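You operate a simulated robot arm through the tools that you are given. There is no shell and no other tool. Be economical: measure what you need, move in short steps, check, and stop when the job is done.

Carry out the task below with a simulated robot arm. There is one attempt and no reset: what you move stays moved.

TASK
Open the drawer of the parts bench.
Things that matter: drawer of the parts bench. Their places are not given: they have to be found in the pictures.

It is judged by the outcome, as a careful person would: the job done as asked, and still so three seconds after it is handed in. It fails if anything else is knocked over, pushed out of place, dropped, spilled or broken.

THE ROBOT
A 7-joint arm with a two-finger parallel gripper, fixed in place. Base frame: the origin is at the foot of the arm, x ahead of it, y to its left, z up. Lengths are in m, angles in degrees, forces in N, time in s.
With the tool pointing down near the work surface it reaches from about 0.12 to 0.64 m from the base axis. Its first joint turns from -66.0 to 66.0 degrees. Payload 2.4 kg.
Tool frame: the origin (TCP) lies between the finger pads and is the grasp point; the fingertips stand 0.03 m ahead of it; z points along the fingers, y is the line along which they close. The gripper opens to 0.094 m. The fingers are 0.028 m wide and 0.01 m thick; the gripper's body (0.05 by 0.096 m) begins 0.055 m behind the TCP.
Orientation is told as [roll, pitch, yaw] about the base's x, y, z axes, in that order, counted from this pose: with the fingers straight down and closing along the base's y, the tool's x points along the base's -x, its y along +y and its z along -z.

THE INTERFACE
- The arm moves only by the tool nudge_tool. Its argument "rows" is a list of rows, each a list of 3 entries, a list of its own where there are three numbers: the shift along the tool's x, y, z in m, then the turn, a rotation vector about the tool's x, y, z in degrees, then the gripper command, from -1 (shut) to 1 (fully open), values between in proportion. In form: [[[tx, ty, tz], [rx, ry, rz], hand], ...]. A call has 1 to 10 rows; each row shifts and turns the commanded pose from where the row before left it, along the tool's axes as they then stand. A row lasts 0.2 s, in which the tool goes at most 0.05 m and 8.6 degrees; a call with a longer step from one row to the next is refused whole, and so is a gripper value outside its range. A pose out of reach is approached as far as the arm can. The call stops where the force on the tool passes 40 N (or 10 N more than at its start, if that is more) or the arm is blocked; 0.2 s more then pass. The fingers move at their own pace (about 0.153 m/s each) and stop on an object; they squeeze with about 24 N. The grip force told is the motor's: it shows also when the fingers shut on nothing. Time passes only in rows, and 0.2 s behind the last, so rows that do not move let the fingers close. It gives the time, the measured TCP pose, the force on the tool (base axes), the opening and the grip force at its end, in the units of the frame above (readings bear some noise).
- Cameras (640 x 400 px; columns grow to the right, rows downward): "scene" is fixed at [-0.006, 0.4605, 1.4315]; the picture's right is [-0.98, -0.19, 0.00], its down [-0.13, 0.67, -0.73] and it looks along [0.14, -0.72, -0.68] (base axes); focal length 329 px, centre (320, 200). "wrist" rides on the gripper at [-0.037, 0, -0.058] in the tool frame; the picture's right is [0.00, -1.00, 0.00], its down [0.97, 0.00, -0.24] and it looks along [0.24, 0.00, 0.97] (tool axes); focal length 218 px, centre (320, 200).
- snapshot(camera): a new picture of that camera. No time passes.
- probe_pixels(camera, pixels): for up to 12 pixels [column, row] of the newest picture of that camera ("zoom" is the newest enlarged one), the place [x, y, z] in the base frame of the surface seen there, good to about 0.003 m. No time passes.
- enlarge(camera, box): a new picture of the part [left, top, right, bottom] of that camera's present view, enlarged. No time passes.
- job_done(): hands the job in; it is judged then, once.

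Work in short steps. Measure before you move; look again where a grasp or a placing could have gone wrong, and mend it. You have 60 turns and 26 pictures in all, the two below and enlarged ones among them. Open the gripper and draw the arm clear of the work before you hand the job in, unless the task says otherwise; then end with one line.

The tools are called after "Request:" by a JSON object that holds its "api" and its "payload". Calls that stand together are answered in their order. nudge_tool: Moves the arm, as the interface text tells. Its arguments: {"type":"object","properties":{"rows":{"type":"array","items":{"type":"array"}}},"required":["rows"]} The other tools are called the same way: snapshot (camera) takes a picture; probe_pixels (camera, pixels) gives the place of the surface under pixels of a picture; enlarge (camera, box) takes an enlarged picture of a part of a camera's view; job_done () hands the job in.

At the start:

```text
time: 0.0
ee_pos: [0.3156, -0.304, 0.9411]
orientation: [0.0, 0.0, 0.1]
wrist_force: [-0.3, -0.8, 0.0]
opening: 0.0939
grip_force: 0.0
```

scene: 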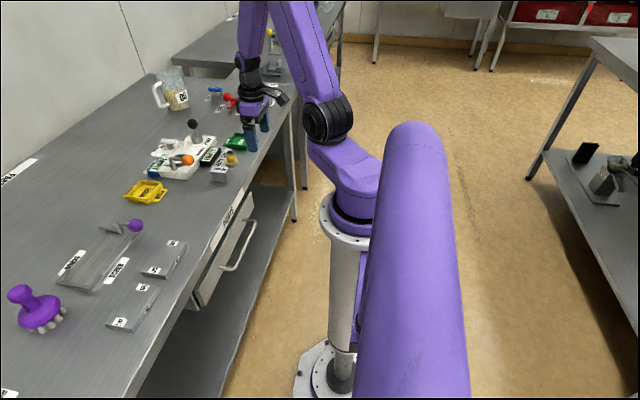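
wrist: 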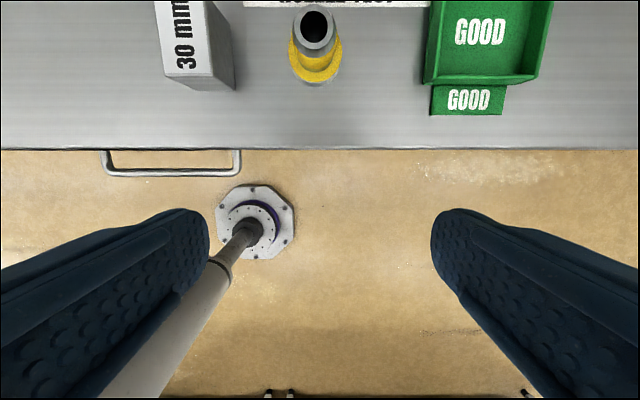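

The drawer handle shows near (238,247) in the scene picture. I enlarge that region and probe the handle and the drawer front.

Request:
{"api": "enlarge", "payload": {"camera": "scene", "box": [170, 180, 298, 310]}}

Request:
{"api": "probe_pixels", "payload": {"camera": "scene", "pixels": [[253, 222], [241, 255], [225, 270], [225, 235], [205, 285], [248, 205], [245, 190], [195, 285], [130, 330]]}}

Request:
{"api": "probe_pixels", "payload": {"camera": "wrist", "pixels": [[104, 155], [120, 172], [170, 172], [225, 172], [239, 155], [320, 145], [320, 155], [170, 140]]}}

```text
3.08 times, centred on (234, 245) of scene
```

zoom: 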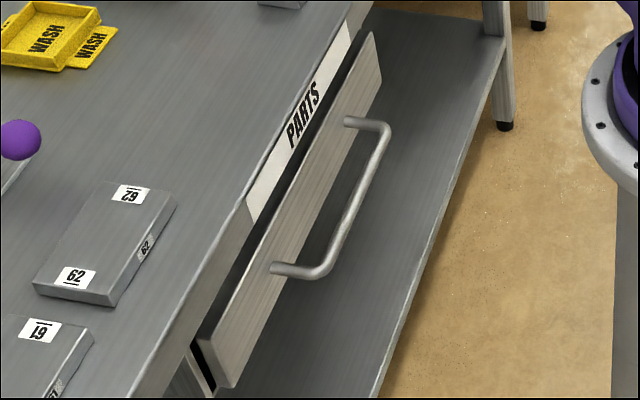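

```text
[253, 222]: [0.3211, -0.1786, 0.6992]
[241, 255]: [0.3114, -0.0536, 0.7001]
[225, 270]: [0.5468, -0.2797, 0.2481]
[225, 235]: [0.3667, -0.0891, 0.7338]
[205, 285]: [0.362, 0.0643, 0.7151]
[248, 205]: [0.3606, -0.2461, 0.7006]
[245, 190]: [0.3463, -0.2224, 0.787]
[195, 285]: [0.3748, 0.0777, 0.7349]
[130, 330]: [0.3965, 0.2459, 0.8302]
```

```text
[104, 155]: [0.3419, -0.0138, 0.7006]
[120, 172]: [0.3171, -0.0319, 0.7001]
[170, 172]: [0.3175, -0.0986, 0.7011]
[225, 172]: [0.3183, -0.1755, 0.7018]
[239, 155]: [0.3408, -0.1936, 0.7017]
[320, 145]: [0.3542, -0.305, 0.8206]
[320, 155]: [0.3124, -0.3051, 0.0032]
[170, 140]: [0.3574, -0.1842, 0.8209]
```

The handle bar runs along y from about -0.03 to -0.18 at x≈0.317, z≈0.70. The drawer front is at x≈0.36 and the bench edge at x≈0.354, z up to 0.82. I back away from the bench, then turn the tool 90° so the fingers close across the bar.

Request:
{"api": "nudge_tool", "payload": {"rows": [[[0.045, 0, 0], [0, 0, 0], 1], [[0.03, 0.035, 0], [0, 0, 0], 0.5], [[0, 0.045, 0], [0, 0, 0], 0], [[0, 0.045, 0], [0, 0, 0], -0.2], [[0, 0.045, 0], [0, 0, 0], -0.2], [[0, 0.025, 0], [0, 0, 0], -0.2], [[0, 0, 0], [0, 0, 8.5], -0.2], [[0, 0, 0], [0, 0, 8.5], -0.2], [[0, 0, 0], [0, 0, 8.5], -0.2], [[0, 0, 0], [0, 0, 8.5], -0.2]]}}

Request:
{"api": "probe_pixels", "payload": {"camera": "zoom", "pixels": [[255, 290], [375, 50], [345, 130], [330, 180], [360, 200], [280, 230], [235, 370], [210, 370]]}}

```text
time: 2.2
ee_pos: [0.2698, -0.1152, 0.9454]
orientation: [-0.1, 0.2, -34.1]
wrist_force: [-0.3, -0.7, -0.1]
opening: 0.0376
grip_force: 0.1
out of reach, approached as far as the arm can: row 4, 5
```

```text
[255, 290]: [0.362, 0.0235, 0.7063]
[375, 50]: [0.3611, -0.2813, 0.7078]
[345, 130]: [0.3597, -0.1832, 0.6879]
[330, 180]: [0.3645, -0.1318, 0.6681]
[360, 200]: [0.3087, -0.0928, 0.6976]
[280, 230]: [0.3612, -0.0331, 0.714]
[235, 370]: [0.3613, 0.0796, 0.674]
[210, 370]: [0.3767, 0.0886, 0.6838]
```

Drawer front confirmed at x≈0.361. The arm stopped a bit short at x=0.27, which still clears the bench. I continue the turn to 90°.

Request:
{"api": "nudge_tool", "payload": {"rows": [[[0, 0, 0], [0, 0, 8], -0.2], [[0, 0, 0], [0, 0, 8], -0.2], [[0, 0, 0], [0, 0, 8], -0.2], [[0, 0, 0], [0, 0, 8], -0.2], [[0, 0, 0], [0, 0, 8], -0.2], [[0, 0, 0], [0, 0, 8], -0.2], [[0, 0, 0], [0, 0, 8], -0.2]]}}

```text
time: 3.8
ee_pos: [0.2715, -0.1143, 0.9436]
orientation: [-0.1, 0.0, -90.1]
wrist_force: [0.4, 0.0, -0.3]
opening: 0.0375
grip_force: 0.1
```

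The turn is done. I lower by 0.10 m, clear of the bench edge, then start the tilt so the body leans away from the bench.

Request:
{"api": "nudge_tool", "payload": {"rows": [[[0, 0, 0.035], [0, 0, 0], -0.2], [[0, 0, 0.035], [0, 0, 0], -0.2], [[0, 0, 0.03], [0, 0, 0], -0.2], [[0, 0, 0], [-7.5, 0, 0], -0.2], [[0, 0, 0], [-7.5, 0, 0], -0.2]]}}

```text
time: 5.0
ee_pos: [0.2992, -0.1147, 0.8298]
orientation: [15.0, 0.0, -90.2]
wrist_force: [0.0, 0.0, -0.1]
opening: 0.0377
grip_force: 0.1
out of reach, approached as far as the arm can: row 4, 5
```

The tilt is 15° with the TCP at x=0.299. I go down to about z=0.762, back slightly, and tilt 7° more.

Request:
{"api": "nudge_tool", "payload": {"rows": [[[0, -0.013, 0.032], [0, 0, 0], -0.2], [[0, -0.013, 0.032], [0, 0, 0], -0.2], [[0, 0, 0], [-7, 0, 0], -0.2]]}}

Request:
{"api": "snapshot", "payload": {"camera": "wrist"}}

Request:
{"api": "enlarge", "payload": {"camera": "scene", "box": [170, 150, 330, 310]}}

```text
time: 5.8
ee_pos: [0.2909, -0.1135, 0.7622]
orientation: [22.0, 0.0, -90.0]
wrist_force: [0.0, 0.0, -1.0]
opening: 0.0376
grip_force: 0.1
```

```text
22 pictures are left
```

wrist: 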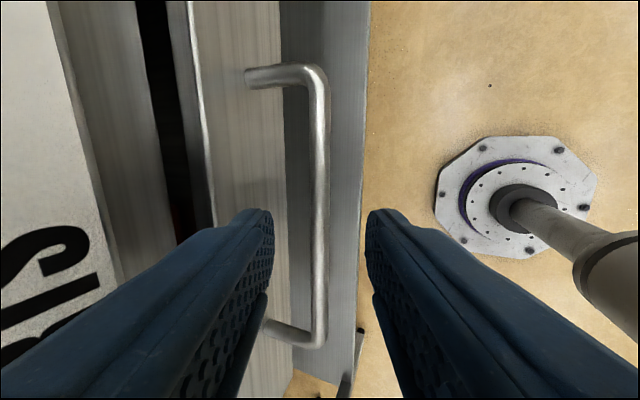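

```text
2.50 times, centred on (250, 230) of scene
```

zoom: 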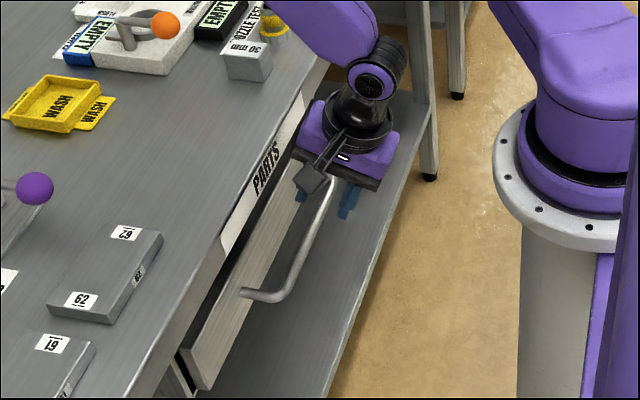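

The bar sits centred between the fingers (column 320) and lies about 0.067 m ahead. I advance 0.057 m along the tool and close.

Request:
{"api": "nudge_tool", "payload": {"rows": [[[0, 0, 0.02], [0, 0, 0], -0.2], [[0, 0, 0.02], [0, 0, 0], -0.2], [[0, 0, 0.017], [0, 0, 0], -0.2], [[0, 0, 0], [0, 0, 0], -1], [[0, 0, 0], [0, 0, 0], -1]]}}

```text
time: 7.0
ee_pos: [0.3114, -0.114, 0.7092]
orientation: [21.9, 0.0, -89.9]
wrist_force: [-2.3, 1.2, 6.3]
opening: 0.0114
grip_force: 45.1
```

The bar is gripped with the opening at 0.0114. I pull straight back along -x by 0.06 m in gentle steps.

Request:
{"api": "nudge_tool", "payload": {"rows": [[[0, -0.0093, -0.0037], [0, 0, 0], -1], [[0, -0.0139, -0.0056], [0, 0, 0], -1], [[0, -0.0139, -0.0056], [0, 0, 0], -1], [[0, -0.0185, -0.0075], [0, 0, 0], -1]]}}

```text
time: 8.0
ee_pos: [0.2502, -0.1143, 0.7089]
orientation: [21.8, 0.1, -89.8]
wrist_force: [-1.4, 15.3, -11.3]
opening: 0.0115
grip_force: 45.2
```

The drawer is following. I continue pulling.

Request:
{"api": "nudge_tool", "payload": {"rows": [[[0, -0.0139, -0.0056], [0, 0, 0], -1], [[0, -0.0139, -0.0056], [0, 0, 0], -1], [[0, -0.0139, -0.0056], [0, 0, 0], -1]]}}

Request:
{"api": "snapshot", "payload": {"camera": "scene"}}

```text
time: 8.8
ee_pos: [0.2059, -0.1142, 0.7098]
orientation: [22.0, 0.1, -89.9]
wrist_force: [-1.9, 14.4, 18.5]
opening: 0.0117
grip_force: 45.0
```

```text
20 pictures are left
```

scene: 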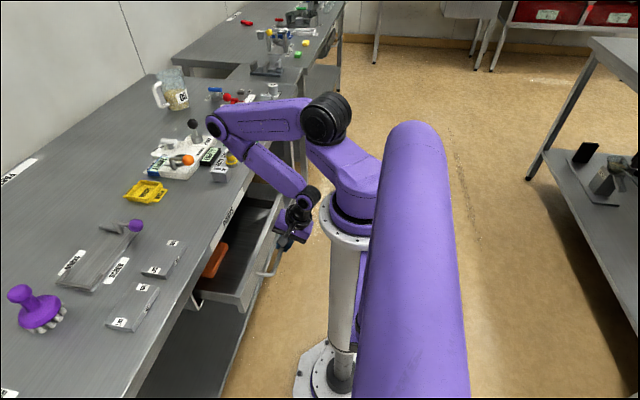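

The drawer is open about 0.105 m. Before pulling more I check the elbow's clearance over the bench objects and the wrist's distance to the column.

Request:
{"api": "probe_pixels", "payload": {"camera": "scene", "pixels": [[213, 126], [218, 140], [193, 125], [222, 165], [310, 195], [325, 205], [250, 190], [215, 260], [275, 250], [340, 215]]}}

Request:
{"api": "enlarge", "payload": {"camera": "scene", "box": [180, 80, 380, 310]}}

```text
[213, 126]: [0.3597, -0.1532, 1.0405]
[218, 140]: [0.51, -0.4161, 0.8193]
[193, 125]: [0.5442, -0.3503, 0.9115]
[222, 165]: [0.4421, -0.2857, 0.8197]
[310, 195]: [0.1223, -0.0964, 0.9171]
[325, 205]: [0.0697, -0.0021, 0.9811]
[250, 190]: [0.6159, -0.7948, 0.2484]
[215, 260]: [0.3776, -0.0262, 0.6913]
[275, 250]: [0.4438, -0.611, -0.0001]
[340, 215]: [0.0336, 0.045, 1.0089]
```

```text
1.74 times, centred on (280, 195) of scene
```

zoom: 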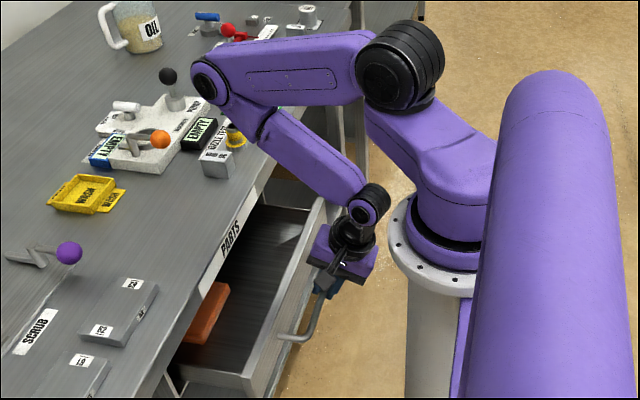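

The elbow is 0.2 m above the bench, so it is clear. I pull on while bringing the tool upright so the wrist stays away from the column.

Request:
{"api": "nudge_tool", "payload": {"rows": [[[0, 0, 0], [5.5, 0, 0], -1], [[0, 0, 0], [5.5, 0, 0], -1], [[0, 0, 0], [5.5, 0, 0], -1], [[0, 0, 0], [5.5, 0, 0], -1], [[0, -0.015, 0], [0, 0, 0], -1], [[0, -0.015, 0], [0, 0, 0], -1]]}}

```text
time: 10.2
ee_pos: [0.1769, -0.1146, 0.7092]
orientation: [-0.1, 0.1, -90.1]
wrist_force: [-0.2, 19.0, -4.3]
opening: 0.0118
grip_force: 44.9
```

The tool is upright and the pull is going well. I continue.

Request:
{"api": "nudge_tool", "payload": {"rows": [[[0, -0.015, 0], [0, 0, 0], -1], [[0, -0.015, 0], [0, 0, 0], -1], [[0, -0.012, 0], [0, 0, 0], -1]]}}

Request:
{"api": "enlarge", "payload": {"camera": "scene", "box": [180, 80, 380, 310]}}

```text
time: 11.0
ee_pos: [0.1359, -0.1137, 0.7092]
orientation: [0.0, 0.1, -89.9]
wrist_force: [0.4, 22.7, -26.6]
opening: 0.0117
grip_force: 44.4
```

```text
1.74 times, centred on (280, 195) of scene
```

zoom: 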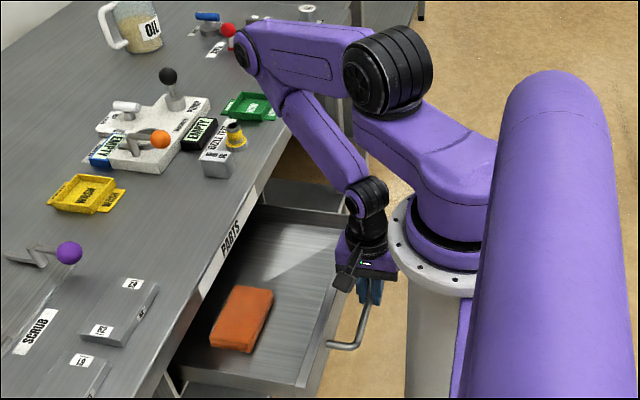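

The drawer is now open about 0.175 m. I try a little further and watch for the end stop.

Request:
{"api": "nudge_tool", "payload": {"rows": [[[0, -0.01, 0], [0, 0, 0], -1], [[0, -0.01, 0], [0, 0, 0], -1]]}}

```text
time: 11.6
ee_pos: [0.1163, -0.1142, 0.7082]
orientation: [0.0, 0.1, -90.0]
wrist_force: [2.0, 20.0, -25.8]
opening: 0.0117
grip_force: 44.6
```

Request:
{"api": "nudge_tool", "payload": {"rows": [[[0, -0.01, 0], [0, 0, 0], -1], [[0, -0.01, 0], [0, 0, 0], -1]]}}

Request:
{"api": "snapshot", "payload": {"camera": "wrist"}}

Request:
{"api": "enlarge", "payload": {"camera": "scene", "box": [180, 80, 380, 310]}}

```text
time: 12.2
ee_pos: [0.0951, -0.1143, 0.7095]
orientation: [0.0, -0.1, -90.0]
wrist_force: [1.8, 12.3, -21.7]
opening: 0.0118
grip_force: 44.8
```

```text
17 pictures are left
```

wrist: 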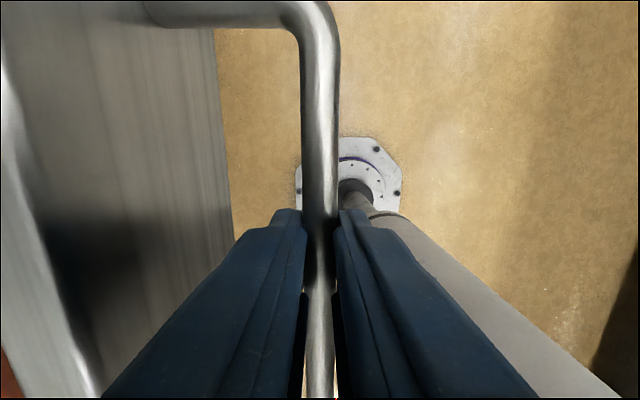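

```text
1.74 times, centred on (280, 195) of scene
```

zoom: 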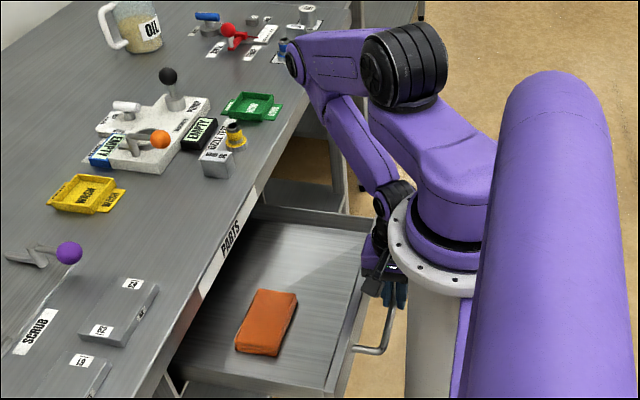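

The drawer is out about 0.217 m with no stop felt yet. I try two more small steps; the column is still about 0.03 m away.

Request:
{"api": "nudge_tool", "payload": {"rows": [[[0, -0.008, 0], [0, 0, 0], -1], [[0, -0.008, 0], [0, 0, 0], -1]]}}

```text
time: 12.8
ee_pos: [0.0865, -0.114, 0.7098]
orientation: [1.0, 0.1, -89.9]
wrist_force: [5.0, 5.1, -0.6]
opening: 0.0117
grip_force: 45.0
stopped in row 2: the force on the tool passed its limit (the readings are from after the stop); the commanded pose is now the measured one
```

The force rose at the end of travel, so the drawer is fully open at about 0.225 m. I open the fingers a little and lift gently.

Request:
{"api": "nudge_tool", "payload": {"rows": [[[0, 0, 0], [0, 0, 0], -0.35], [[0, 0, 0], [0, 0, 0], -0.35], [[0, 0, -0.01], [0, 0, 0], -0.35], [[0, 0, -0.01], [0, 0, 0], -0.35]]}}

```text
time: 13.8
ee_pos: [0.0962, -0.1159, 0.7105]
orientation: [0.8, 0.1, -89.7]
wrist_force: [-1.4, -1.0, -0.2]
opening: 0.0313
grip_force: 0.5
out of reach, approached as far as the arm can: row 3, 4
```

Straight up is out of reach this close to the base. I slide along the bar toward -y for more radius, with the fingers slightly wider, and then lift.

Request:
{"api": "nudge_tool", "payload": {"rows": [[[0, -0.004, 0], [0, 0, 0], -0.05], [[-0.015, 0, 0], [0, 0, 0], -0.05], [[-0.015, 0, 0], [0, 0, 0], -0.05], [[-0.015, 0, 0], [0, 0, 0], -0.05]]}}

Request:
{"api": "snapshot", "payload": {"camera": "wrist"}}

```text
time: 14.8
ee_pos: [0.0828, -0.1601, 0.7197]
orientation: [1.0, 0.0, -89.7]
wrist_force: [0.0, 0.5, -0.4]
opening: 0.0444
grip_force: 0.1
out of reach, approached as far as the arm can: row 1, 2
```

```text
15 pictures are left
```

wrist: 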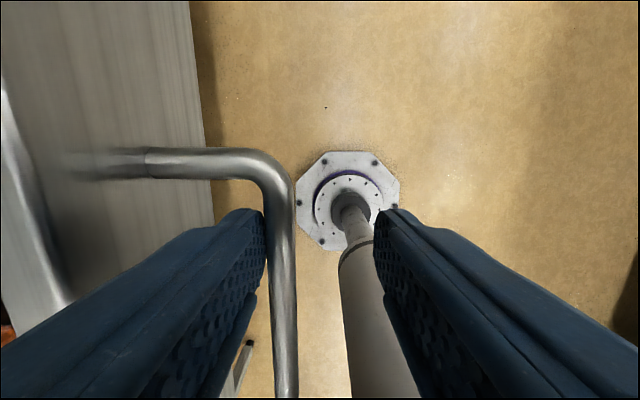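

The bar sits near the front-side finger. I shift +x by 0.009 to centre it, then lift.

Request:
{"api": "nudge_tool", "payload": {"rows": [[[0, 0.009, 0], [0, 0, 0], -0.05], [[0, 0, -0.01], [0, 0, 0], -0.05], [[0, 0, -0.01], [0, 0, 0], -0.05]]}}

Request:
{"api": "snapshot", "payload": {"camera": "wrist"}}

```text
time: 15.6
ee_pos: [0.0919, -0.1599, 0.741]
orientation: [1.0, 0.1, -89.7]
wrist_force: [0.2, -0.1, -1.2]
opening: 0.0447
grip_force: 0.1
```

```text
14 pictures are left
```

wrist: 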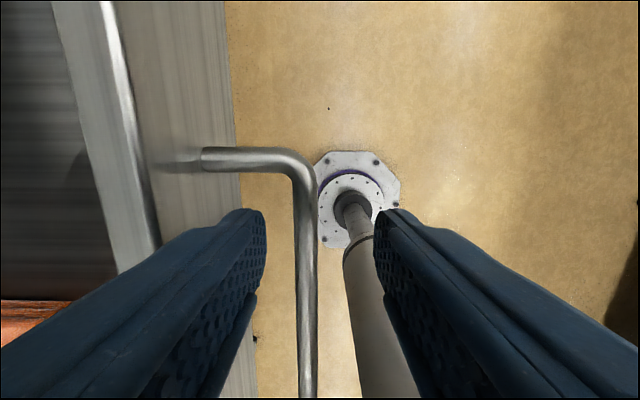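

Clear of contact and rising. I lift a bit more and then move out toward -y, which takes the tool away from the drawer.

Request:
{"api": "nudge_tool", "payload": {"rows": [[[0, 0, -0.01], [0, 0, 0], -0.05], [[-0.01, 0, -0.01], [0, 0, 0], -0.05], [[-0.03, 0, 0], [0, 0, 0], -0.05], [[-0.03, 0, 0], [0, 0, 0], -0.05], [[-0.03, 0, -0.01], [0, 0, 0], -0.05], [[-0.03, 0, -0.01], [0, 0, 0], -0.05]]}}

Request:
{"api": "snapshot", "payload": {"camera": "scene"}}

```text
time: 17.0
ee_pos: [0.0916, -0.2894, 0.7807]
orientation: [0.9, 0.1, -89.9]
wrist_force: [0.9, -0.1, -0.6]
opening: 0.0449
grip_force: 0.1
```

```text
13 pictures are left
```

scene: 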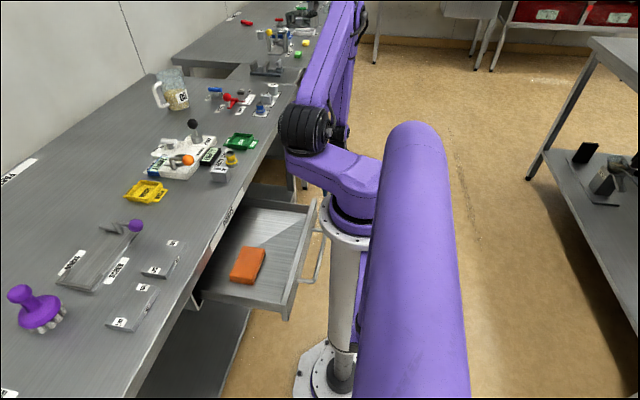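

The drawer stays open and the tool is off to the side. I lift clear, open the fingers fully, and check where the drawer sits.

Request:
{"api": "nudge_tool", "payload": {"rows": [[[0, 0, -0.03], [0, 0, 0], -0.05], [[0, 0, -0.03], [0, 0, 0], -0.05], [[0, 0, 0], [0, 0, 0], 1], [[0, 0, 0], [0, 0, 0], 1]]}}

Request:
{"api": "enlarge", "payload": {"camera": "scene", "box": [170, 80, 380, 310]}}

Request:
{"api": "probe_pixels", "payload": {"camera": "scene", "pixels": [[319, 260], [320, 255], [300, 270], [295, 285]]}}

```text
time: 18.0
ee_pos: [0.0905, -0.2894, 0.8401]
orientation: [1.0, 0.2, -89.8]
wrist_force: [0.3, 0.1, -0.3]
opening: 0.0941
grip_force: 0.1
```

```text
1.74 times, centred on (275, 195) of scene
```

zoom: 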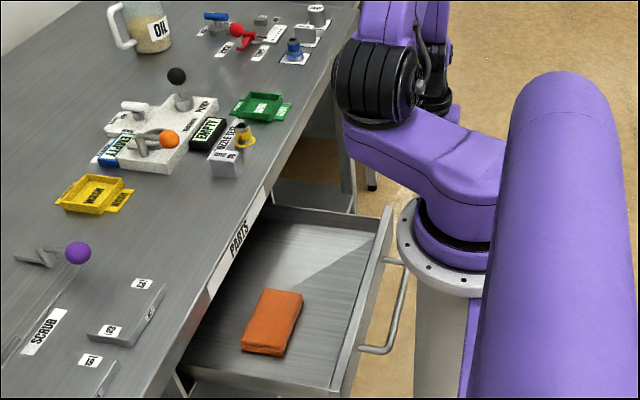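

```text
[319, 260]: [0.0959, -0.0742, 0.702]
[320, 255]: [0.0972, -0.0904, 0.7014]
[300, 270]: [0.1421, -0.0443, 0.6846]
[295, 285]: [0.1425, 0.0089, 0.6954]
```

The front is at x≈0.142, so the drawer is open about 0.22 m. Nothing else has moved, and the arm is clear with the gripper open. I hand the job in.

Request:
{"api": "job_done", "payload": {}}

```text
The job is handed in.
```

The parts bench drawer is open by about 0.22 m, close to its end stop; the gripper is open, the arm is clear, and the pictures show nothing else disturbed.
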